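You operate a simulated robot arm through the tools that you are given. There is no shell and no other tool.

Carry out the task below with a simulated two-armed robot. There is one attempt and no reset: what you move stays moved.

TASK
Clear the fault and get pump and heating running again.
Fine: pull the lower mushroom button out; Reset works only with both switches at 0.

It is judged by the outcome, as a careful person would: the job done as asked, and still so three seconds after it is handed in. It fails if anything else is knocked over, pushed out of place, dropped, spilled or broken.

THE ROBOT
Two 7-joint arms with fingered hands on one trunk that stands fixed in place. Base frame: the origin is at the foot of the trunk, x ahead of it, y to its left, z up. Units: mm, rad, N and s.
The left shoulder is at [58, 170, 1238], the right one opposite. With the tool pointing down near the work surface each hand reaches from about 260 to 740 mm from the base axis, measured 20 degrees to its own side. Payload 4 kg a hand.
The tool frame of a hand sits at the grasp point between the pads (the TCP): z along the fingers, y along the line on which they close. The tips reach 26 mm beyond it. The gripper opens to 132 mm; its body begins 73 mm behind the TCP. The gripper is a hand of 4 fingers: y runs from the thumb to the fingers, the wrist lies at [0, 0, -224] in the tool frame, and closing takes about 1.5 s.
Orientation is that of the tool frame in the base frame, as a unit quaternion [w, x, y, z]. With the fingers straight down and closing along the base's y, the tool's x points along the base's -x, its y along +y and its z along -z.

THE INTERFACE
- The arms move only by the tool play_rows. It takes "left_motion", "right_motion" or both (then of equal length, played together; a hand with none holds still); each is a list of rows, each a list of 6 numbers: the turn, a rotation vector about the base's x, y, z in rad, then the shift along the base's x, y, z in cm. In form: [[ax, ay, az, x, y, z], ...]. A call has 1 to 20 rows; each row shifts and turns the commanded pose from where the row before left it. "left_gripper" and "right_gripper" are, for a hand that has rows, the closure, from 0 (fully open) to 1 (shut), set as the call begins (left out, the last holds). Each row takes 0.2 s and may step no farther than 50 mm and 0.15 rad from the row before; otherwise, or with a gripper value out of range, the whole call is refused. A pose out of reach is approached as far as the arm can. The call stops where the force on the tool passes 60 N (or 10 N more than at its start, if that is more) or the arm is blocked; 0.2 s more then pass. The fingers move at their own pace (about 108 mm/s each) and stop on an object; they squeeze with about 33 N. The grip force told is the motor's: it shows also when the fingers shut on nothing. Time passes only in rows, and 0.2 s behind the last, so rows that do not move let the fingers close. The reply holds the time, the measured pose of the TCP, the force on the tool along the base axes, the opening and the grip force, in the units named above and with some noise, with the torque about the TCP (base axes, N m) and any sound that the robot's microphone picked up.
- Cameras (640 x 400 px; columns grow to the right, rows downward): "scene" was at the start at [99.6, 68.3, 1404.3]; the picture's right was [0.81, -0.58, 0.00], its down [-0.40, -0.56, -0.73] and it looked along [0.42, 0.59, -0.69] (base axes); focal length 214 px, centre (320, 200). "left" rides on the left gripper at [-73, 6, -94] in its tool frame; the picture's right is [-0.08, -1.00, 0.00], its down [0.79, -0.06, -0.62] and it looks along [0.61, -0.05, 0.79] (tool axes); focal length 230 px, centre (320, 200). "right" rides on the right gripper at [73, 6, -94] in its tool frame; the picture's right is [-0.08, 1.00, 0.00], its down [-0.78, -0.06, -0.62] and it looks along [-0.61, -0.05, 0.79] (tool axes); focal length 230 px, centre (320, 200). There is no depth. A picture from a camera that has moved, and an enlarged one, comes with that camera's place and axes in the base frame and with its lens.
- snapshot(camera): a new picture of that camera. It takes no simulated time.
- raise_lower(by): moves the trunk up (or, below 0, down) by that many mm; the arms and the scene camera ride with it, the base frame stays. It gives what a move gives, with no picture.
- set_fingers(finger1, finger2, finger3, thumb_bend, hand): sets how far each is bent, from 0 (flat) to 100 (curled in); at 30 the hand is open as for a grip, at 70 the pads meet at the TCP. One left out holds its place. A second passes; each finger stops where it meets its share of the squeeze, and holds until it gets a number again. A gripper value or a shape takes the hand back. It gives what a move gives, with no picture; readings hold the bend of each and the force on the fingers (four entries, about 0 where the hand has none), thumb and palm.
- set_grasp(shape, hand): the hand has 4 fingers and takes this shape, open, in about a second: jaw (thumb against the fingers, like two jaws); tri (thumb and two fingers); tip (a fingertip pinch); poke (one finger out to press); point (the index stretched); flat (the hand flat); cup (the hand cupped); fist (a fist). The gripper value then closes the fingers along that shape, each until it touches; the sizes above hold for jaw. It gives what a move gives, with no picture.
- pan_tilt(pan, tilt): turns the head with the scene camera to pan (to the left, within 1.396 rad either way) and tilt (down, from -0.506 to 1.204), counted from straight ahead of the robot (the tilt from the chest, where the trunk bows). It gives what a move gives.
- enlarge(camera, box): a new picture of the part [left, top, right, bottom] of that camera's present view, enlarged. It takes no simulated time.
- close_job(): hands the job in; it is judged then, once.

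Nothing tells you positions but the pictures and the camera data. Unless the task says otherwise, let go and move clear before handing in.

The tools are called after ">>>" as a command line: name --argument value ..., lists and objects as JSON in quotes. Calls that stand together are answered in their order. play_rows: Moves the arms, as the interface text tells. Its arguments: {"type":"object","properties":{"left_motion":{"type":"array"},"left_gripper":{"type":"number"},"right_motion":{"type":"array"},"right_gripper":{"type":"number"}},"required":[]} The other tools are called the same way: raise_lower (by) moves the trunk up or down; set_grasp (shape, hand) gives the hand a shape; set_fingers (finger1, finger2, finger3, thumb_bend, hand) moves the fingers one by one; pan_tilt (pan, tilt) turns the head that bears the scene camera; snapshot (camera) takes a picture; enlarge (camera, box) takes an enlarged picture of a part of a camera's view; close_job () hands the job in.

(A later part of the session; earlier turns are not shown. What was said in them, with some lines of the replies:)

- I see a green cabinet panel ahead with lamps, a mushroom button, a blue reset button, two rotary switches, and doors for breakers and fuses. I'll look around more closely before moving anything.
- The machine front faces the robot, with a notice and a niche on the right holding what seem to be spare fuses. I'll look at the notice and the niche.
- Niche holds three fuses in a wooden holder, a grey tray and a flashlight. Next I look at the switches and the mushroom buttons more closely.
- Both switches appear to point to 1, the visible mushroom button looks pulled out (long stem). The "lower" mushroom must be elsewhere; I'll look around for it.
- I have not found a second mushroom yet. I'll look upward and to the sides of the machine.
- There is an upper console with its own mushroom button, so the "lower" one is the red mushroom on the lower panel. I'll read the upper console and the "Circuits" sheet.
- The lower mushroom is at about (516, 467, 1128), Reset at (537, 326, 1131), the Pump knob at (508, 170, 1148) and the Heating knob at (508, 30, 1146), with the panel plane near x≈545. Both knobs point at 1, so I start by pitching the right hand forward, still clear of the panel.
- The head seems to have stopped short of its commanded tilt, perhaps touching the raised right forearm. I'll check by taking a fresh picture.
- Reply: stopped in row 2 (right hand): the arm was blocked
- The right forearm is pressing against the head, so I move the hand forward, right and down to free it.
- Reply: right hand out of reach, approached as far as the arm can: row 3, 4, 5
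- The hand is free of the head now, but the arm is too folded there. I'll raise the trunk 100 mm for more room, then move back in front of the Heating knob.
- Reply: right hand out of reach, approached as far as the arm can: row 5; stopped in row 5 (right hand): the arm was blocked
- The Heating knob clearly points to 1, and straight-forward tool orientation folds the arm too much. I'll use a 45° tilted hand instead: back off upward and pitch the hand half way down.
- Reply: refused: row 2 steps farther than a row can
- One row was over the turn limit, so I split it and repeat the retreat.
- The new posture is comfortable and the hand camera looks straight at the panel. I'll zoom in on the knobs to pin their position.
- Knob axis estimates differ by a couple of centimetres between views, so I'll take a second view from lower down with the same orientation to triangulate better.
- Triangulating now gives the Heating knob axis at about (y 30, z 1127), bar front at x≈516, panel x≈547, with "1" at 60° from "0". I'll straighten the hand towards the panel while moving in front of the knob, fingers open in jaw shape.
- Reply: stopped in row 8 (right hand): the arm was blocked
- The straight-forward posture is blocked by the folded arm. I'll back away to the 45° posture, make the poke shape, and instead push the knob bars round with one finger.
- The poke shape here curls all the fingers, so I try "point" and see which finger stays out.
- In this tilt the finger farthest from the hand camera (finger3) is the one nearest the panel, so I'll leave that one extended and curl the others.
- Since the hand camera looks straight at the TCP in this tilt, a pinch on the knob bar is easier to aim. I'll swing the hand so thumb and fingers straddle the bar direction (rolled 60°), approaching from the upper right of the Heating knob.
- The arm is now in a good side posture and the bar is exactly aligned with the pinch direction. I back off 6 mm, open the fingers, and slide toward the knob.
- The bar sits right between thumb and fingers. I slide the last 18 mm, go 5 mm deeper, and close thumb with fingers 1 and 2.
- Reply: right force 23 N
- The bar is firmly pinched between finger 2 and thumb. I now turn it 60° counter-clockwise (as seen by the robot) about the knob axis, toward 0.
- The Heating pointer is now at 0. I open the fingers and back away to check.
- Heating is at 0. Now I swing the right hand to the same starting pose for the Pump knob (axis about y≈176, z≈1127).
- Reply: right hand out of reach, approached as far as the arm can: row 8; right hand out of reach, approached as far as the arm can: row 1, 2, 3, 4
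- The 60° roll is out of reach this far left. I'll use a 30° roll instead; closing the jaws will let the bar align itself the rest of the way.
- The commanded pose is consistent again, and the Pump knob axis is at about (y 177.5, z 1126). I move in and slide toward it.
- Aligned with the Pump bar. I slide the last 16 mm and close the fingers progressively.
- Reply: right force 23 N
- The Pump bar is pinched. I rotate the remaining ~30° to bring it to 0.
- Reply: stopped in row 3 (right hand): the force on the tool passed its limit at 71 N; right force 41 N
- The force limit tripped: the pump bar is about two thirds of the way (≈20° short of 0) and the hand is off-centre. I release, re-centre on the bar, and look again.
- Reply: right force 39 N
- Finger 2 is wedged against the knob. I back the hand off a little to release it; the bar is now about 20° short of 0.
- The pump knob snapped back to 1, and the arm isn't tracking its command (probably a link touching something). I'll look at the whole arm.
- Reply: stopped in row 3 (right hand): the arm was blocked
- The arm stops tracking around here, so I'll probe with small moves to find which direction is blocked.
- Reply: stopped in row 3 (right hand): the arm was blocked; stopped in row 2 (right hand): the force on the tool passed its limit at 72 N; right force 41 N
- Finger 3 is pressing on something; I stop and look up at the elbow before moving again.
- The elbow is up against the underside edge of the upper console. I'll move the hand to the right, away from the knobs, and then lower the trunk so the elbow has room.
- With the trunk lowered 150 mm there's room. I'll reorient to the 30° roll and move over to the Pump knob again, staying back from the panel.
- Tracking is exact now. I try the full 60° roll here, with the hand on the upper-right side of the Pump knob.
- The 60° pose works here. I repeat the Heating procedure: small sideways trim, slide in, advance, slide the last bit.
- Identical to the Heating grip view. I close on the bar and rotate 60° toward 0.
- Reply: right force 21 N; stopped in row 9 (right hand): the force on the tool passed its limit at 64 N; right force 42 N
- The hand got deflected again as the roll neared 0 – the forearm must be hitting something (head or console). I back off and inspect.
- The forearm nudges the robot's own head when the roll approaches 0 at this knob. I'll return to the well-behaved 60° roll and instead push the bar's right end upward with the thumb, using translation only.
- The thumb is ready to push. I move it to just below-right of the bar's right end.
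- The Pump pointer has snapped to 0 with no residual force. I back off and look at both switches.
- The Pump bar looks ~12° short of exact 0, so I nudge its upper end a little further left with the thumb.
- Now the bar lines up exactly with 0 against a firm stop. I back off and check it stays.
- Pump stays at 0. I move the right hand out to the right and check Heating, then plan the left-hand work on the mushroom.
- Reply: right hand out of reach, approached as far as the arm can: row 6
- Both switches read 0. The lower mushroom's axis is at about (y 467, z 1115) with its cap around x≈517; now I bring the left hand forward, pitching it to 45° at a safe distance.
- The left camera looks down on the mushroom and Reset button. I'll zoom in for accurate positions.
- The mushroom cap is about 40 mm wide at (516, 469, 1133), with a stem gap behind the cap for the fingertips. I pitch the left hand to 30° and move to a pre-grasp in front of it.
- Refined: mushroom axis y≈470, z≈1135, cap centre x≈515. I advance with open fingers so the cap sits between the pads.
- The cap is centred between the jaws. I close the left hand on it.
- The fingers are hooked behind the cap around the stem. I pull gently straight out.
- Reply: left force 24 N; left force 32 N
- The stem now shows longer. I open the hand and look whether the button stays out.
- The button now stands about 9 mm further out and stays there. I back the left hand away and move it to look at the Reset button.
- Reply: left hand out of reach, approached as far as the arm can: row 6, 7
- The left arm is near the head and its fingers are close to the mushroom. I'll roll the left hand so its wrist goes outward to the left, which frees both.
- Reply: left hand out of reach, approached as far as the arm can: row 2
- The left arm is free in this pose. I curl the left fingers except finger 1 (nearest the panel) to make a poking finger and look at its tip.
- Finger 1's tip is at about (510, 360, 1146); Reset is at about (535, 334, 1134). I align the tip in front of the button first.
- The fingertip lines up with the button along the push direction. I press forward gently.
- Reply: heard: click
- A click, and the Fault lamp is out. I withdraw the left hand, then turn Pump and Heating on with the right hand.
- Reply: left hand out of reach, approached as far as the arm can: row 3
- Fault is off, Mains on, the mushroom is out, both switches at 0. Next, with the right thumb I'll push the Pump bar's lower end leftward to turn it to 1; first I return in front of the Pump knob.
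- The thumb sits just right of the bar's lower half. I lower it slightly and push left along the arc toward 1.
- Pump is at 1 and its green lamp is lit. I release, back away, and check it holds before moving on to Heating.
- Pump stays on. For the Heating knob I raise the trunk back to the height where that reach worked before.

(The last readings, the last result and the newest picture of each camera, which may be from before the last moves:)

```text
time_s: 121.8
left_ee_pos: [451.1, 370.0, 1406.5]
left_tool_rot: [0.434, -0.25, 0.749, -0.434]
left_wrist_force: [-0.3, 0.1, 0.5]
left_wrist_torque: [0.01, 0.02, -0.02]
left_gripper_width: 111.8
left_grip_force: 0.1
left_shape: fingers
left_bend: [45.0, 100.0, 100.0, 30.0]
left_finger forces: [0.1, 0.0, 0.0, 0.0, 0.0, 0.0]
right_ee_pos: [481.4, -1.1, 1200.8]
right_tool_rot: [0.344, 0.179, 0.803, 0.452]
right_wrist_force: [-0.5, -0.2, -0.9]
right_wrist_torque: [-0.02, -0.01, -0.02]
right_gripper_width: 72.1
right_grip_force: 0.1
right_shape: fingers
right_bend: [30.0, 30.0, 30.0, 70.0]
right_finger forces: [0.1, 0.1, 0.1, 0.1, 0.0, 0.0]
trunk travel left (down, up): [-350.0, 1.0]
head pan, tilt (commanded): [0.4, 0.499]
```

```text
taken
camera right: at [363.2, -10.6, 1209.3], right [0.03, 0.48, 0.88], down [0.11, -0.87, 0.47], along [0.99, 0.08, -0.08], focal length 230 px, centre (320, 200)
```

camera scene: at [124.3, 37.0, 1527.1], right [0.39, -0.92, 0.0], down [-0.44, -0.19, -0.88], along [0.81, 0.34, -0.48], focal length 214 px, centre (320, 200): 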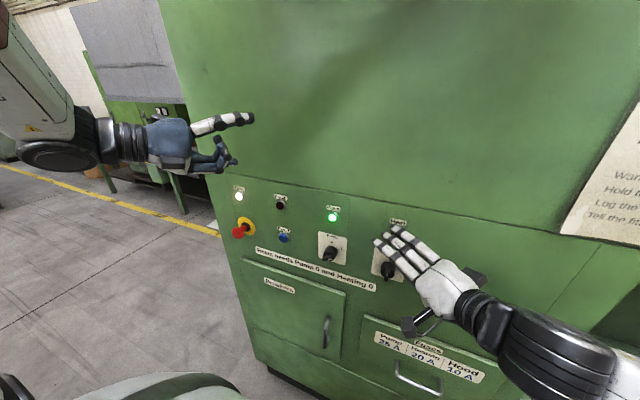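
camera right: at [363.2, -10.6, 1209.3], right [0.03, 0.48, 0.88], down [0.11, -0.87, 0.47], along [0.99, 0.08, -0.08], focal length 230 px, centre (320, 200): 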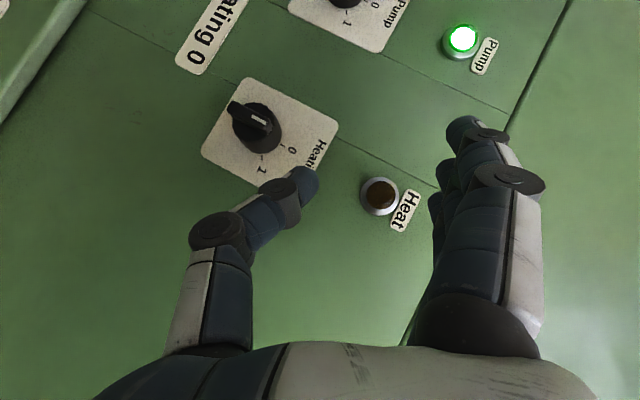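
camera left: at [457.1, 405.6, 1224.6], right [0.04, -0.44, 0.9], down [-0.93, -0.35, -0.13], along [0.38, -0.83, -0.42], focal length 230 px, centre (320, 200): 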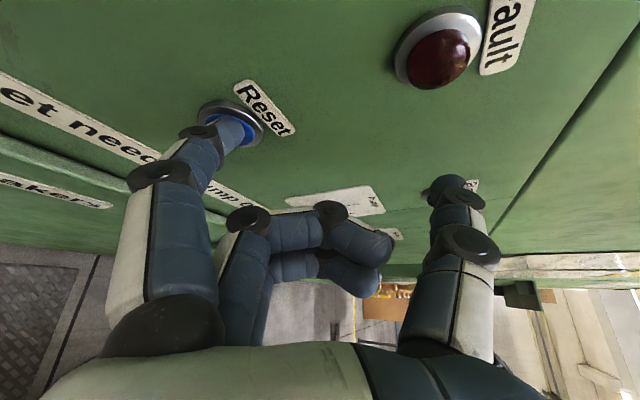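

Pump still lit. I lower the right hand to the right of the Heating bar's lower end and move in.

>>> play_rows --right_motion '[[0, 0, 0, 0.2, -0.35, -2.1], [0, 0, 0, 0.2, -0.35, -2.1], [0, 0, 0, 0.2, 0, -2.1], [0, 0, 0, 0.8, 0.3, 0], [0, 0, 0, 0.8, 0.4, 0], [0, 0, 0, 0, 0, 0]]'

>>> snapshot --camera "right"

>>> enlarge --camera "right" --box '[240, 90, 420, 230]'

```text
time_s: 123.2
left_ee_pos: [451.8, 368.7, 1406.9]
left_tool_rot: [0.434, -0.251, 0.75, -0.433]
left_wrist_force: [-0.2, 0.5, 0.3]
left_wrist_torque: [-0.04, 0.0, -0.01]
left_gripper_width: 111.7
left_grip_force: 0.1
left_shape: fingers
left_bend: [45.0, 100.0, 100.0, 30.0]
left_finger forces: [0.0, 0.0, 0.1, 0.1, 0.0, 0.0]
right_ee_pos: [503.2, -1.2, 1137.7]
right_tool_rot: [0.343, 0.181, 0.803, 0.452]
right_wrist_force: [-0.5, 0.4, -0.3]
right_wrist_torque: [-0.02, 0.02, -0.02]
right_gripper_width: 71.7
right_grip_force: 0.0
right_shape: fingers
right_bend: [30.0, 30.0, 30.0, 70.0]
right_finger forces: [0.1, 0.0, 0.0, 0.1, 0.0, 0.0]
trunk travel left (down, up): [-350.0, 1.0]
head pan, tilt (commanded): [0.4, 0.499]
```

```text
taken
camera right: at [385.1, -11.0, 1147.1], right [0.03, 0.48, 0.88], down [0.11, -0.87, 0.47], along [0.99, 0.08, -0.08], focal length 230 px, centre (320, 200)
```

right: 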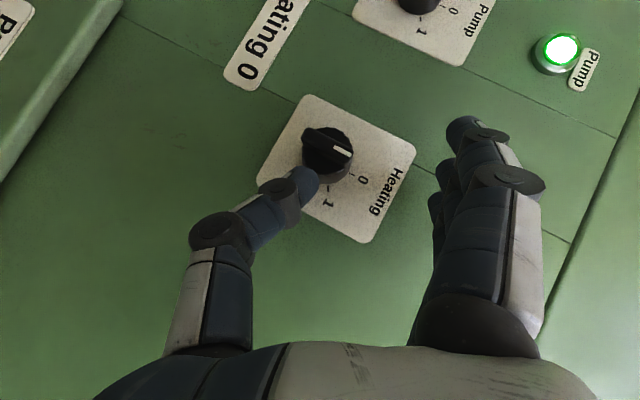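

```text
2.86 times, centred on (330, 160) of right
camera zoom: at [385.1, -11.0, 1147.1], right [0.03, 0.48, 0.88], down [0.11, -0.87, 0.47], along [0.99, 0.08, -0.08], focal length 657 px, centre (291, 314)
```

zoom: 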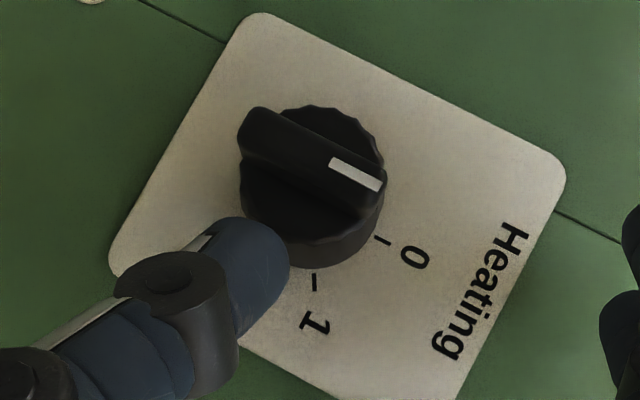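

Same geometry as the Pump start, 4.5 mm further right. I add that offset and repeat the same push arc for Heating.

>>> play_rows --right_motion '[[0, 0, 0, 0, 0.45, -0.06], [0, 0, 0, 0, 0.46, -0.44], [0, 0, 0, 0, 0.42, 0], [0, 0, 0, 0, 0.31, -0.13], [0, 0, 0, 0, 0.3, -0.09], [0, 0, 0, 0, 0.34, 0], [0, 0, 0, 0, 0.34, 0.05], [0, 0, 0, 0, 0.24, 0.19], [0, 0, 0, 0, 0, 0]]'

>>> snapshot --camera "right"

>>> enlarge --camera "right" --box '[240, 90, 420, 230]'

>>> snapshot --camera "scene"

```text
time_s: 125.2
left_ee_pos: [451.3, 368.5, 1406.5]
left_tool_rot: [0.434, -0.25, 0.75, -0.432]
left_wrist_force: [0.4, -0.4, -0.1]
left_wrist_torque: [0.01, -0.01, 0.01]
left_gripper_width: 112.0
left_grip_force: 0.1
left_shape: fingers
left_bend: [45.0, 100.0, 100.0, 30.0]
left_finger forces: [0.0, 0.0, 0.1, 0.1, 0.0, 0.0]
right_ee_pos: [502.2, 23.3, 1131.1]
right_tool_rot: [0.343, 0.18, 0.803, 0.452]
right_wrist_force: [-2.8, -5.8, -3.9]
right_wrist_torque: [-0.12, 0.08, -0.09]
right_gripper_width: 76.9
right_grip_force: 3.9
right_shape: fingers
right_bend: [30.0, 30.0, 30.0, 69.0]
right_finger forces: [0.0, 0.0, 0.1, 0.0, 7.5, 0.0]
right hand out of reach, approached as far as the arm can: row 7
trunk travel left (down, up): [-350.0, 1.0]
head pan, tilt (commanded): [0.4, 0.499]
```

```text
taken
camera right: at [383.9, 12.9, 1141.4], right [0.03, 0.48, 0.88], down [0.11, -0.87, 0.47], along [0.99, 0.08, -0.08], focal length 230 px, centre (320, 200)
```

right: 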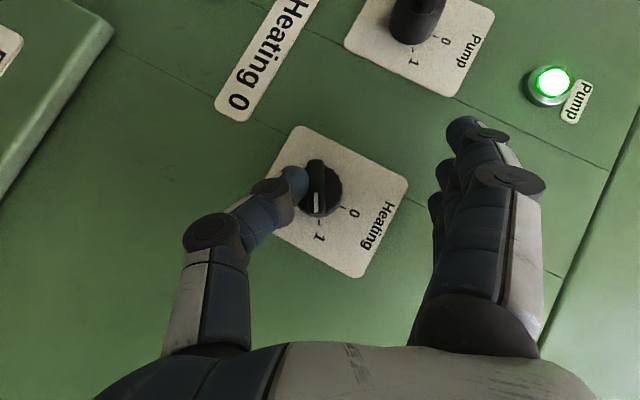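

```text
2.86 times, centred on (330, 160) of right
camera zoom: at [383.9, 12.9, 1141.4], right [0.03, 0.48, 0.88], down [0.11, -0.87, 0.47], along [0.99, 0.08, -0.08], focal length 657 px, centre (291, 314)
```

zoom: 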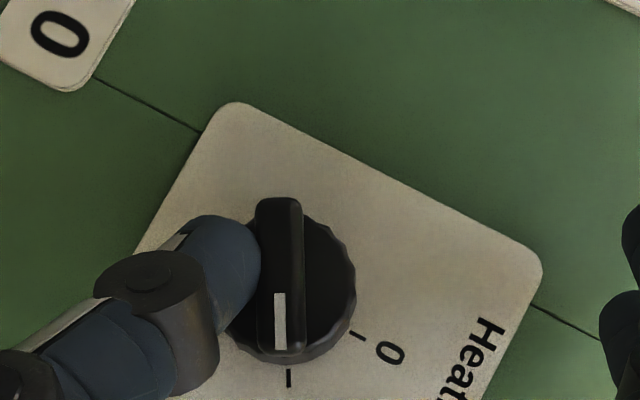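

```text
taken
camera scene: at [124.1, 35.4, 1527.1], right [0.39, -0.92, 0.0], down [-0.44, -0.19, -0.88], along [0.81, 0.34, -0.48], focal length 214 px, centre (320, 200)
```

scene: 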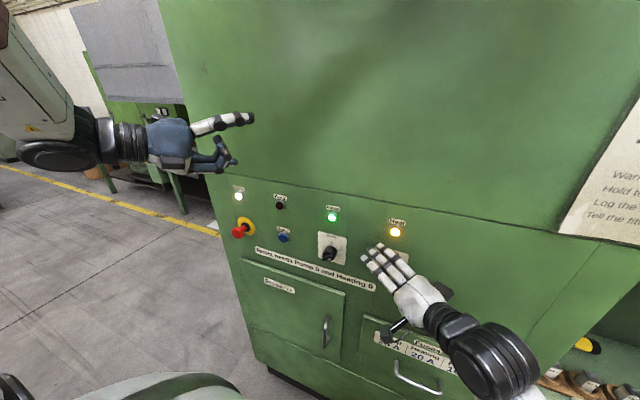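

The Heat lamp is lit. I nudge slightly further so the switch is fully seated at 1, then back away.

>>> play_rows --right_motion '[[0, 0, 0, 0, 0.2, 0.15], [0, 0, 0, 0, 0, 0]]'

>>> play_rows --right_motion '[[0, 0, 0, 0, -0.8, -0.4], [0, 0, 0, -1.0, -1.0, 0], [0, 0, 0, -1.0, -1.5, 0.5], [0, 0, 0, -0.5, -2, 1], [0, 0, 0, 0, -3, 2], [0, 0, 0, 0, -3, 2], [0, 0, 0, 0, 0, 0]]'

>>> snapshot --camera "scene"

>>> enlarge --camera "scene" --box '[220, 170, 440, 310]'

```text
time_s: 125.8
left_ee_pos: [451.5, 368.1, 1406.5]
left_tool_rot: [0.433, -0.25, 0.75, -0.433]
left_wrist_force: [-0.2, 0.8, 0.1]
left_wrist_torque: [-0.04, 0.0, 0.01]
left_gripper_width: 111.9
left_grip_force: 0.1
left_shape: fingers
left_bend: [45.0, 100.0, 100.0, 30.0]
left_finger forces: [0.1, 0.0, 0.0, 0.0, 0.0, 0.0]
right_ee_pos: [502.0, 24.5, 1134.9]
right_tool_rot: [0.342, 0.179, 0.803, 0.454]
right_wrist_force: [-7.0, -8.6, -6.9]
right_wrist_torque: [-0.16, 0.22, -0.13]
right_gripper_width: 79.3
right_grip_force: 6.4
right_shape: fingers
right_bend: [30.0, 30.0, 30.0, 68.0]
right_finger forces: [0.0, 0.1, 0.0, 0.1, 13.1, 0.0]
trunk travel left (down, up): [-350.0, 1.0]
head pan, tilt (commanded): [0.4, 0.499]
```

```text
time_s: 127.3
left_ee_pos: [452.3, 369.2, 1406.3]
left_tool_rot: [0.433, -0.251, 0.75, -0.432]
left_wrist_force: [0.8, -0.1, 0.6]
left_wrist_torque: [-0.01, -0.02, -0.01]
left_gripper_width: 111.6
left_grip_force: 0.0
left_shape: fingers
left_bend: [45.0, 100.0, 100.0, 30.0]
left_finger forces: [0.0, 0.0, 0.0, 0.1, 0.0, 0.1]
right_ee_pos: [476.1, -85.3, 1183.0]
right_tool_rot: [0.344, 0.179, 0.804, 0.452]
right_wrist_force: [0.3, 0.3, 0.3]
right_wrist_torque: [-0.03, -0.03, -0.02]
right_gripper_width: 72.3
right_grip_force: 0.0
right_shape: fingers
right_bend: [30.0, 30.0, 30.0, 70.0]
right_finger forces: [0.0, 0.1, 0.0, 0.1, 0.1, 0.0]
trunk travel left (down, up): [-350.0, 1.0]
head pan, tilt (commanded): [0.4, 0.499]
```

```text
taken
camera scene: at [124.6, 37.0, 1527.0], right [0.39, -0.92, 0.0], down [-0.44, -0.19, -0.88], along [0.81, 0.34, -0.48], focal length 214 px, centre (320, 200)
```

scene: 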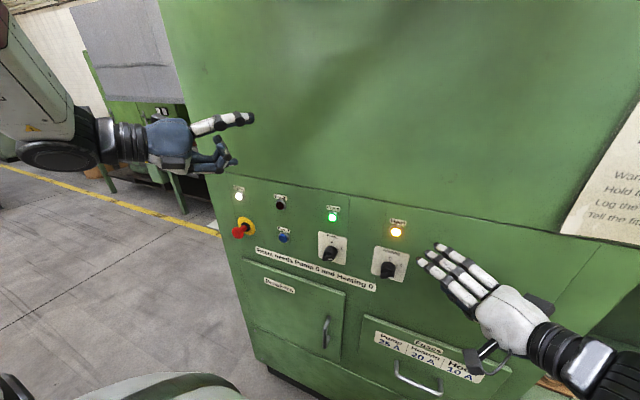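

```text
2.86 times, centred on (330, 240) of scene
camera zoom: at [124.6, 37.0, 1527.0], right [0.39, -0.92, 0.0], down [-0.44, -0.19, -0.88], along [0.81, 0.34, -0.48], focal length 613 px, centre (291, 86)
```

zoom: 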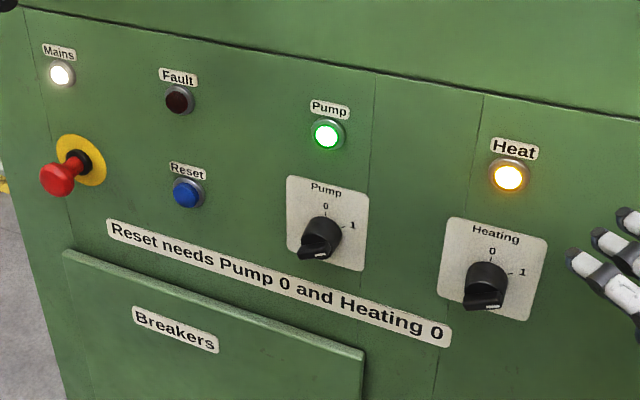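

Mains, Pump and Heat are lit and Fault is off. I move the right hand further clear and check the upper console, since the elbow touched near it earlier.

>>> play_rows --right_motion '[[0, 0, 0, 0, 0, 3], [0, 0, 0, -0.5, 0, 3], [0, 0, 0, -0.5, 0, 3], [-0.13, 0, 0, -0.5, 0, 2], [-0.13, 0, 0, -0.5, 0, 2], [-0.13, 0, 0, -0.5, 0, 0], [-0.13, 0, 0, -0.5, 0, 0], [0, 0, 0, 0, 0, 0]]'

>>> pan_tilt --pan 0.2 --tilt -0.5

>>> snapshot --camera "scene"

>>> pan_tilt --pan -0.1 --tilt -0.45

>>> snapshot --camera "scene"

>>> enlarge --camera "scene" --box '[0, 0, 420, 220]'

```text
time_s: 129.2
left_ee_pos: [450.8, 368.3, 1405.7]
left_tool_rot: [0.433, -0.251, 0.75, -0.433]
left_wrist_force: [0.1, -0.7, 0.7]
left_wrist_torque: [0.02, -0.01, 0.04]
left_gripper_width: 111.6
left_grip_force: 0.1
left_shape: fingers
left_bend: [45.0, 100.0, 100.0, 30.0]
left_finger forces: [0.1, 0.0, 0.1, 0.0, 0.0, 0.0]
right_ee_pos: [454.0, -88.2, 1314.2]
right_tool_rot: [0.378, 0.085, 0.892, 0.231]
right_wrist_force: [-0.2, 0.2, -0.6]
right_wrist_torque: [0.04, 0.01, 0.01]
right_gripper_width: 71.9
right_grip_force: 0.1
right_shape: fingers
right_bend: [30.0, 30.0, 30.0, 70.0]
right_finger forces: [0.0, 0.0, 0.1, 0.0, 0.0, 0.1]
right hand out of reach, approached as far as the arm can: row 3
trunk travel left (down, up): [-350.0, 1.0]
head pan, tilt (commanded): [0.4, 0.499]
```

```text
time_s: 130.4
left_ee_pos: [450.9, 368.7, 1407.3]
left_tool_rot: [0.433, -0.251, 0.75, -0.433]
left_wrist_force: [-0.6, -0.7, -0.1]
left_wrist_torque: [0.02, -0.01, -0.01]
left_gripper_width: 111.7
left_grip_force: 0.1
left_shape: fingers
left_bend: [45.0, 100.0, 100.0, 30.0]
left_finger forces: [0.1, 0.1, 0.0, 0.0, 0.0, 0.0]
right_ee_pos: [451.7, -85.8, 1315.9]
right_tool_rot: [0.378, 0.085, 0.893, 0.23]
right_wrist_force: [0.5, 0.7, -0.5]
right_wrist_torque: [0.0, 0.01, 0.01]
right_gripper_width: 72.0
right_grip_force: 0.0
right_shape: fingers
right_bend: [30.0, 30.0, 30.0, 70.0]
right_finger forces: [0.0, 0.0, 0.0, 0.0, 0.0, 0.0]
trunk travel left (down, up): [-350.0, 1.0]
head pan, tilt (commanded): [0.201, -0.499]
```

```text
taken
camera scene: at [106.2, 14.5, 1613.2], right [0.2, -0.98, 0.0], down [0.47, 0.1, -0.88], along [0.86, 0.18, 0.48], focal length 214 px, centre (320, 200)
```

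scene: 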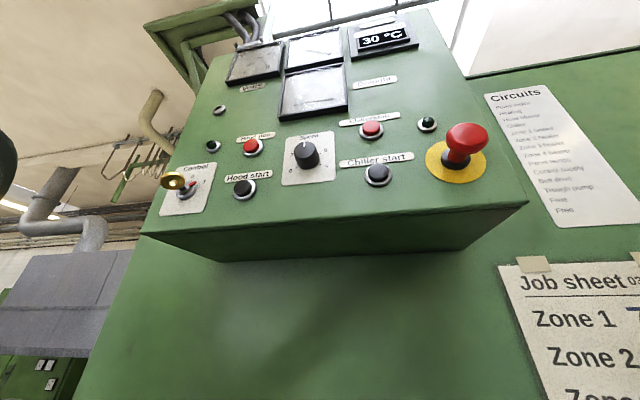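

```text
time_s: 131.2
left_ee_pos: [450.5, 367.7, 1406.4]
left_tool_rot: [0.433, -0.251, 0.75, -0.433]
left_wrist_force: [0.4, -0.5, -0.4]
left_wrist_torque: [0.02, -0.03, 0.02]
left_gripper_width: 111.7
left_grip_force: 0.1
left_shape: fingers
left_bend: [45.0, 100.0, 100.0, 30.0]
left_finger forces: [0.0, 0.0, 0.0, 0.1, 0.0, 0.1]
right_ee_pos: [453.0, -85.8, 1314.3]
right_tool_rot: [0.379, 0.085, 0.892, 0.231]
right_wrist_force: [-0.1, 0.3, 0.5]
right_wrist_torque: [-0.02, 0.01, 0.01]
right_gripper_width: 71.8
right_grip_force: 0.1
right_shape: fingers
right_bend: [30.0, 30.0, 30.0, 70.0]
right_finger forces: [0.0, 0.1, 0.0, 0.0, 0.0, 0.0]
trunk travel left (down, up): [-350.0, 1.0]
head pan, tilt (commanded): [-0.099, -0.45]
```

```text
taken
camera scene: at [110.2, -5.8, 1609.9], right [-0.1, -1.0, 0.0], down [0.43, -0.04, -0.9], along [0.9, -0.09, 0.44], focal length 214 px, centre (320, 200)
```

scene: 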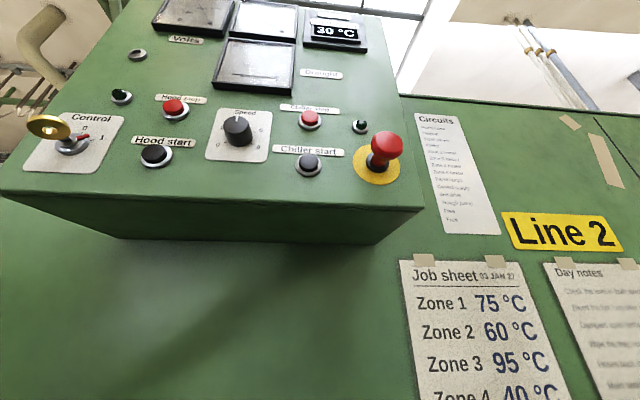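

```text
1.52 times, centred on (210, 110) of scene
camera zoom: at [110.2, -5.8, 1609.9], right [-0.1, -1.0, 0.0], down [0.43, -0.04, -0.9], along [0.9, -0.09, 0.44], focal length 327 px, centre (488, 337)
```

zoom: 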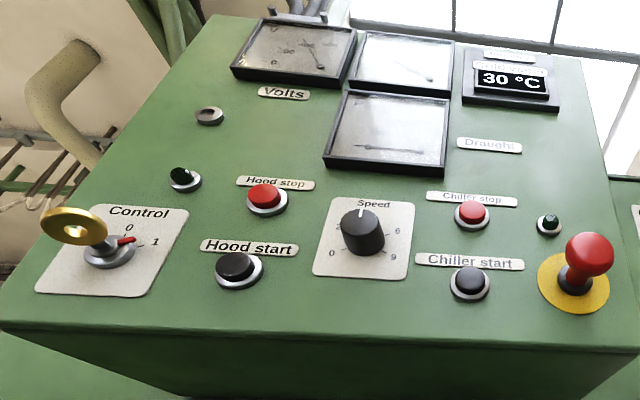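

The upper console is unchanged, and its display has risen from 25 to 30 °C, so the heating is working. One last look at the lower panel.

>>> pan_tilt --pan 0.3 --tilt 0.6

>>> snapshot --camera "scene"

>>> enlarge --camera "scene" --box '[170, 120, 430, 290]'

```text
time_s: 132.5
left_ee_pos: [450.8, 368.8, 1406.8]
left_tool_rot: [0.433, -0.251, 0.75, -0.433]
left_wrist_force: [0.6, 0.6, 0.8]
left_wrist_torque: [0.02, -0.04, -0.01]
left_gripper_width: 111.7
left_grip_force: 0.1
left_shape: fingers
left_bend: [45.0, 100.0, 100.0, 30.0]
left_finger forces: [0.1, 0.0, 0.1, 0.1, 0.1, 0.1]
right_ee_pos: [452.1, -86.1, 1315.8]
right_tool_rot: [0.378, 0.086, 0.892, 0.231]
right_wrist_force: [1.1, 0.2, 0.0]
right_wrist_torque: [-0.02, 0.0, 0.01]
right_gripper_width: 72.0
right_grip_force: 0.1
right_shape: fingers
right_bend: [30.0, 30.0, 30.0, 70.0]
right_finger forces: [0.0, 0.0, 0.0, 0.0, 0.0, 0.1]
trunk travel left (down, up): [-350.0, 1.0]
head pan, tilt (commanded): [0.3, 0.6]
```

```text
taken
camera scene: at [124.8, 27.2, 1518.1], right [0.3, -0.96, 0.0], down [-0.54, -0.17, -0.83], along [0.79, 0.24, -0.56], focal length 214 px, centre (320, 200)
```

scene: 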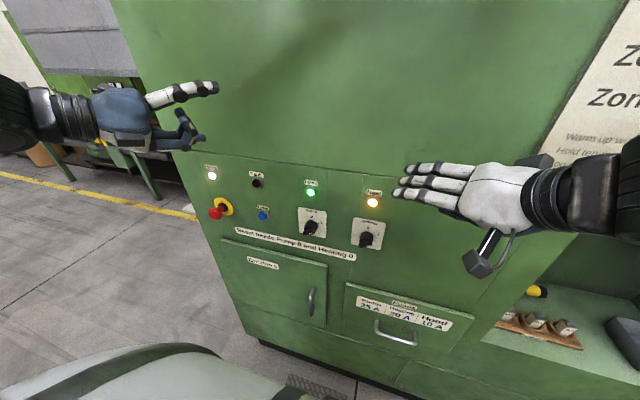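

```text
2.35 times, centred on (300, 205) of scene
camera zoom: at [124.8, 27.2, 1518.1], right [0.3, -0.96, 0.0], down [-0.54, -0.17, -0.83], along [0.79, 0.24, -0.56], focal length 505 px, centre (367, 188)
```

zoom: 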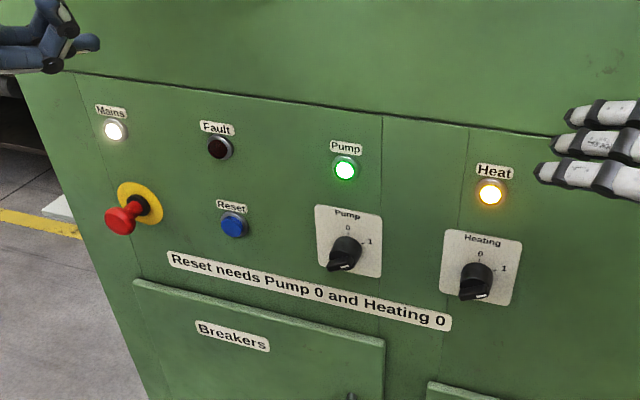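

The fault is cleared: the lower mushroom is out, both switches are at 1, and the Pump and Heat lamps are lit with Fault off. Both hands are clear of the panel, so I hand the job in.

>>> close_job

```text
The job is handed in.
```

The fault is cleared, and the pump and heating are running again. At the last check the Mains, Pump and Heat lamps were lit, Fault was dark, and both hands were clear of the panel.

- **Switches to 0:** I turned Heating and Pump to 0 first, because Reset only works that way.
- **Mushroom button:** I pulled the lower one out about 9 mm and it stayed out.
- **Reset:** I pressed it once; it clicked and the Fault lamp went out.
- **Back on:** I turned Pump to 1, then Heating to 1, and both lamps came on. The upper console's display has since risen from 25 to 30 °C.

There was some contact along the way:

- **Upper console:** the robot's right elbow pressed against something, probably its underside edge. The console looks unchanged: its mushroom is still out and the Control key is still at 1.
- **Lower panel:** the right-hand fingers pressed hard against it a few times, up to about 72 N. I saw no damage in the pictures.

I did not open the breaker door or the fuse drawer, since the fault cleared without it.
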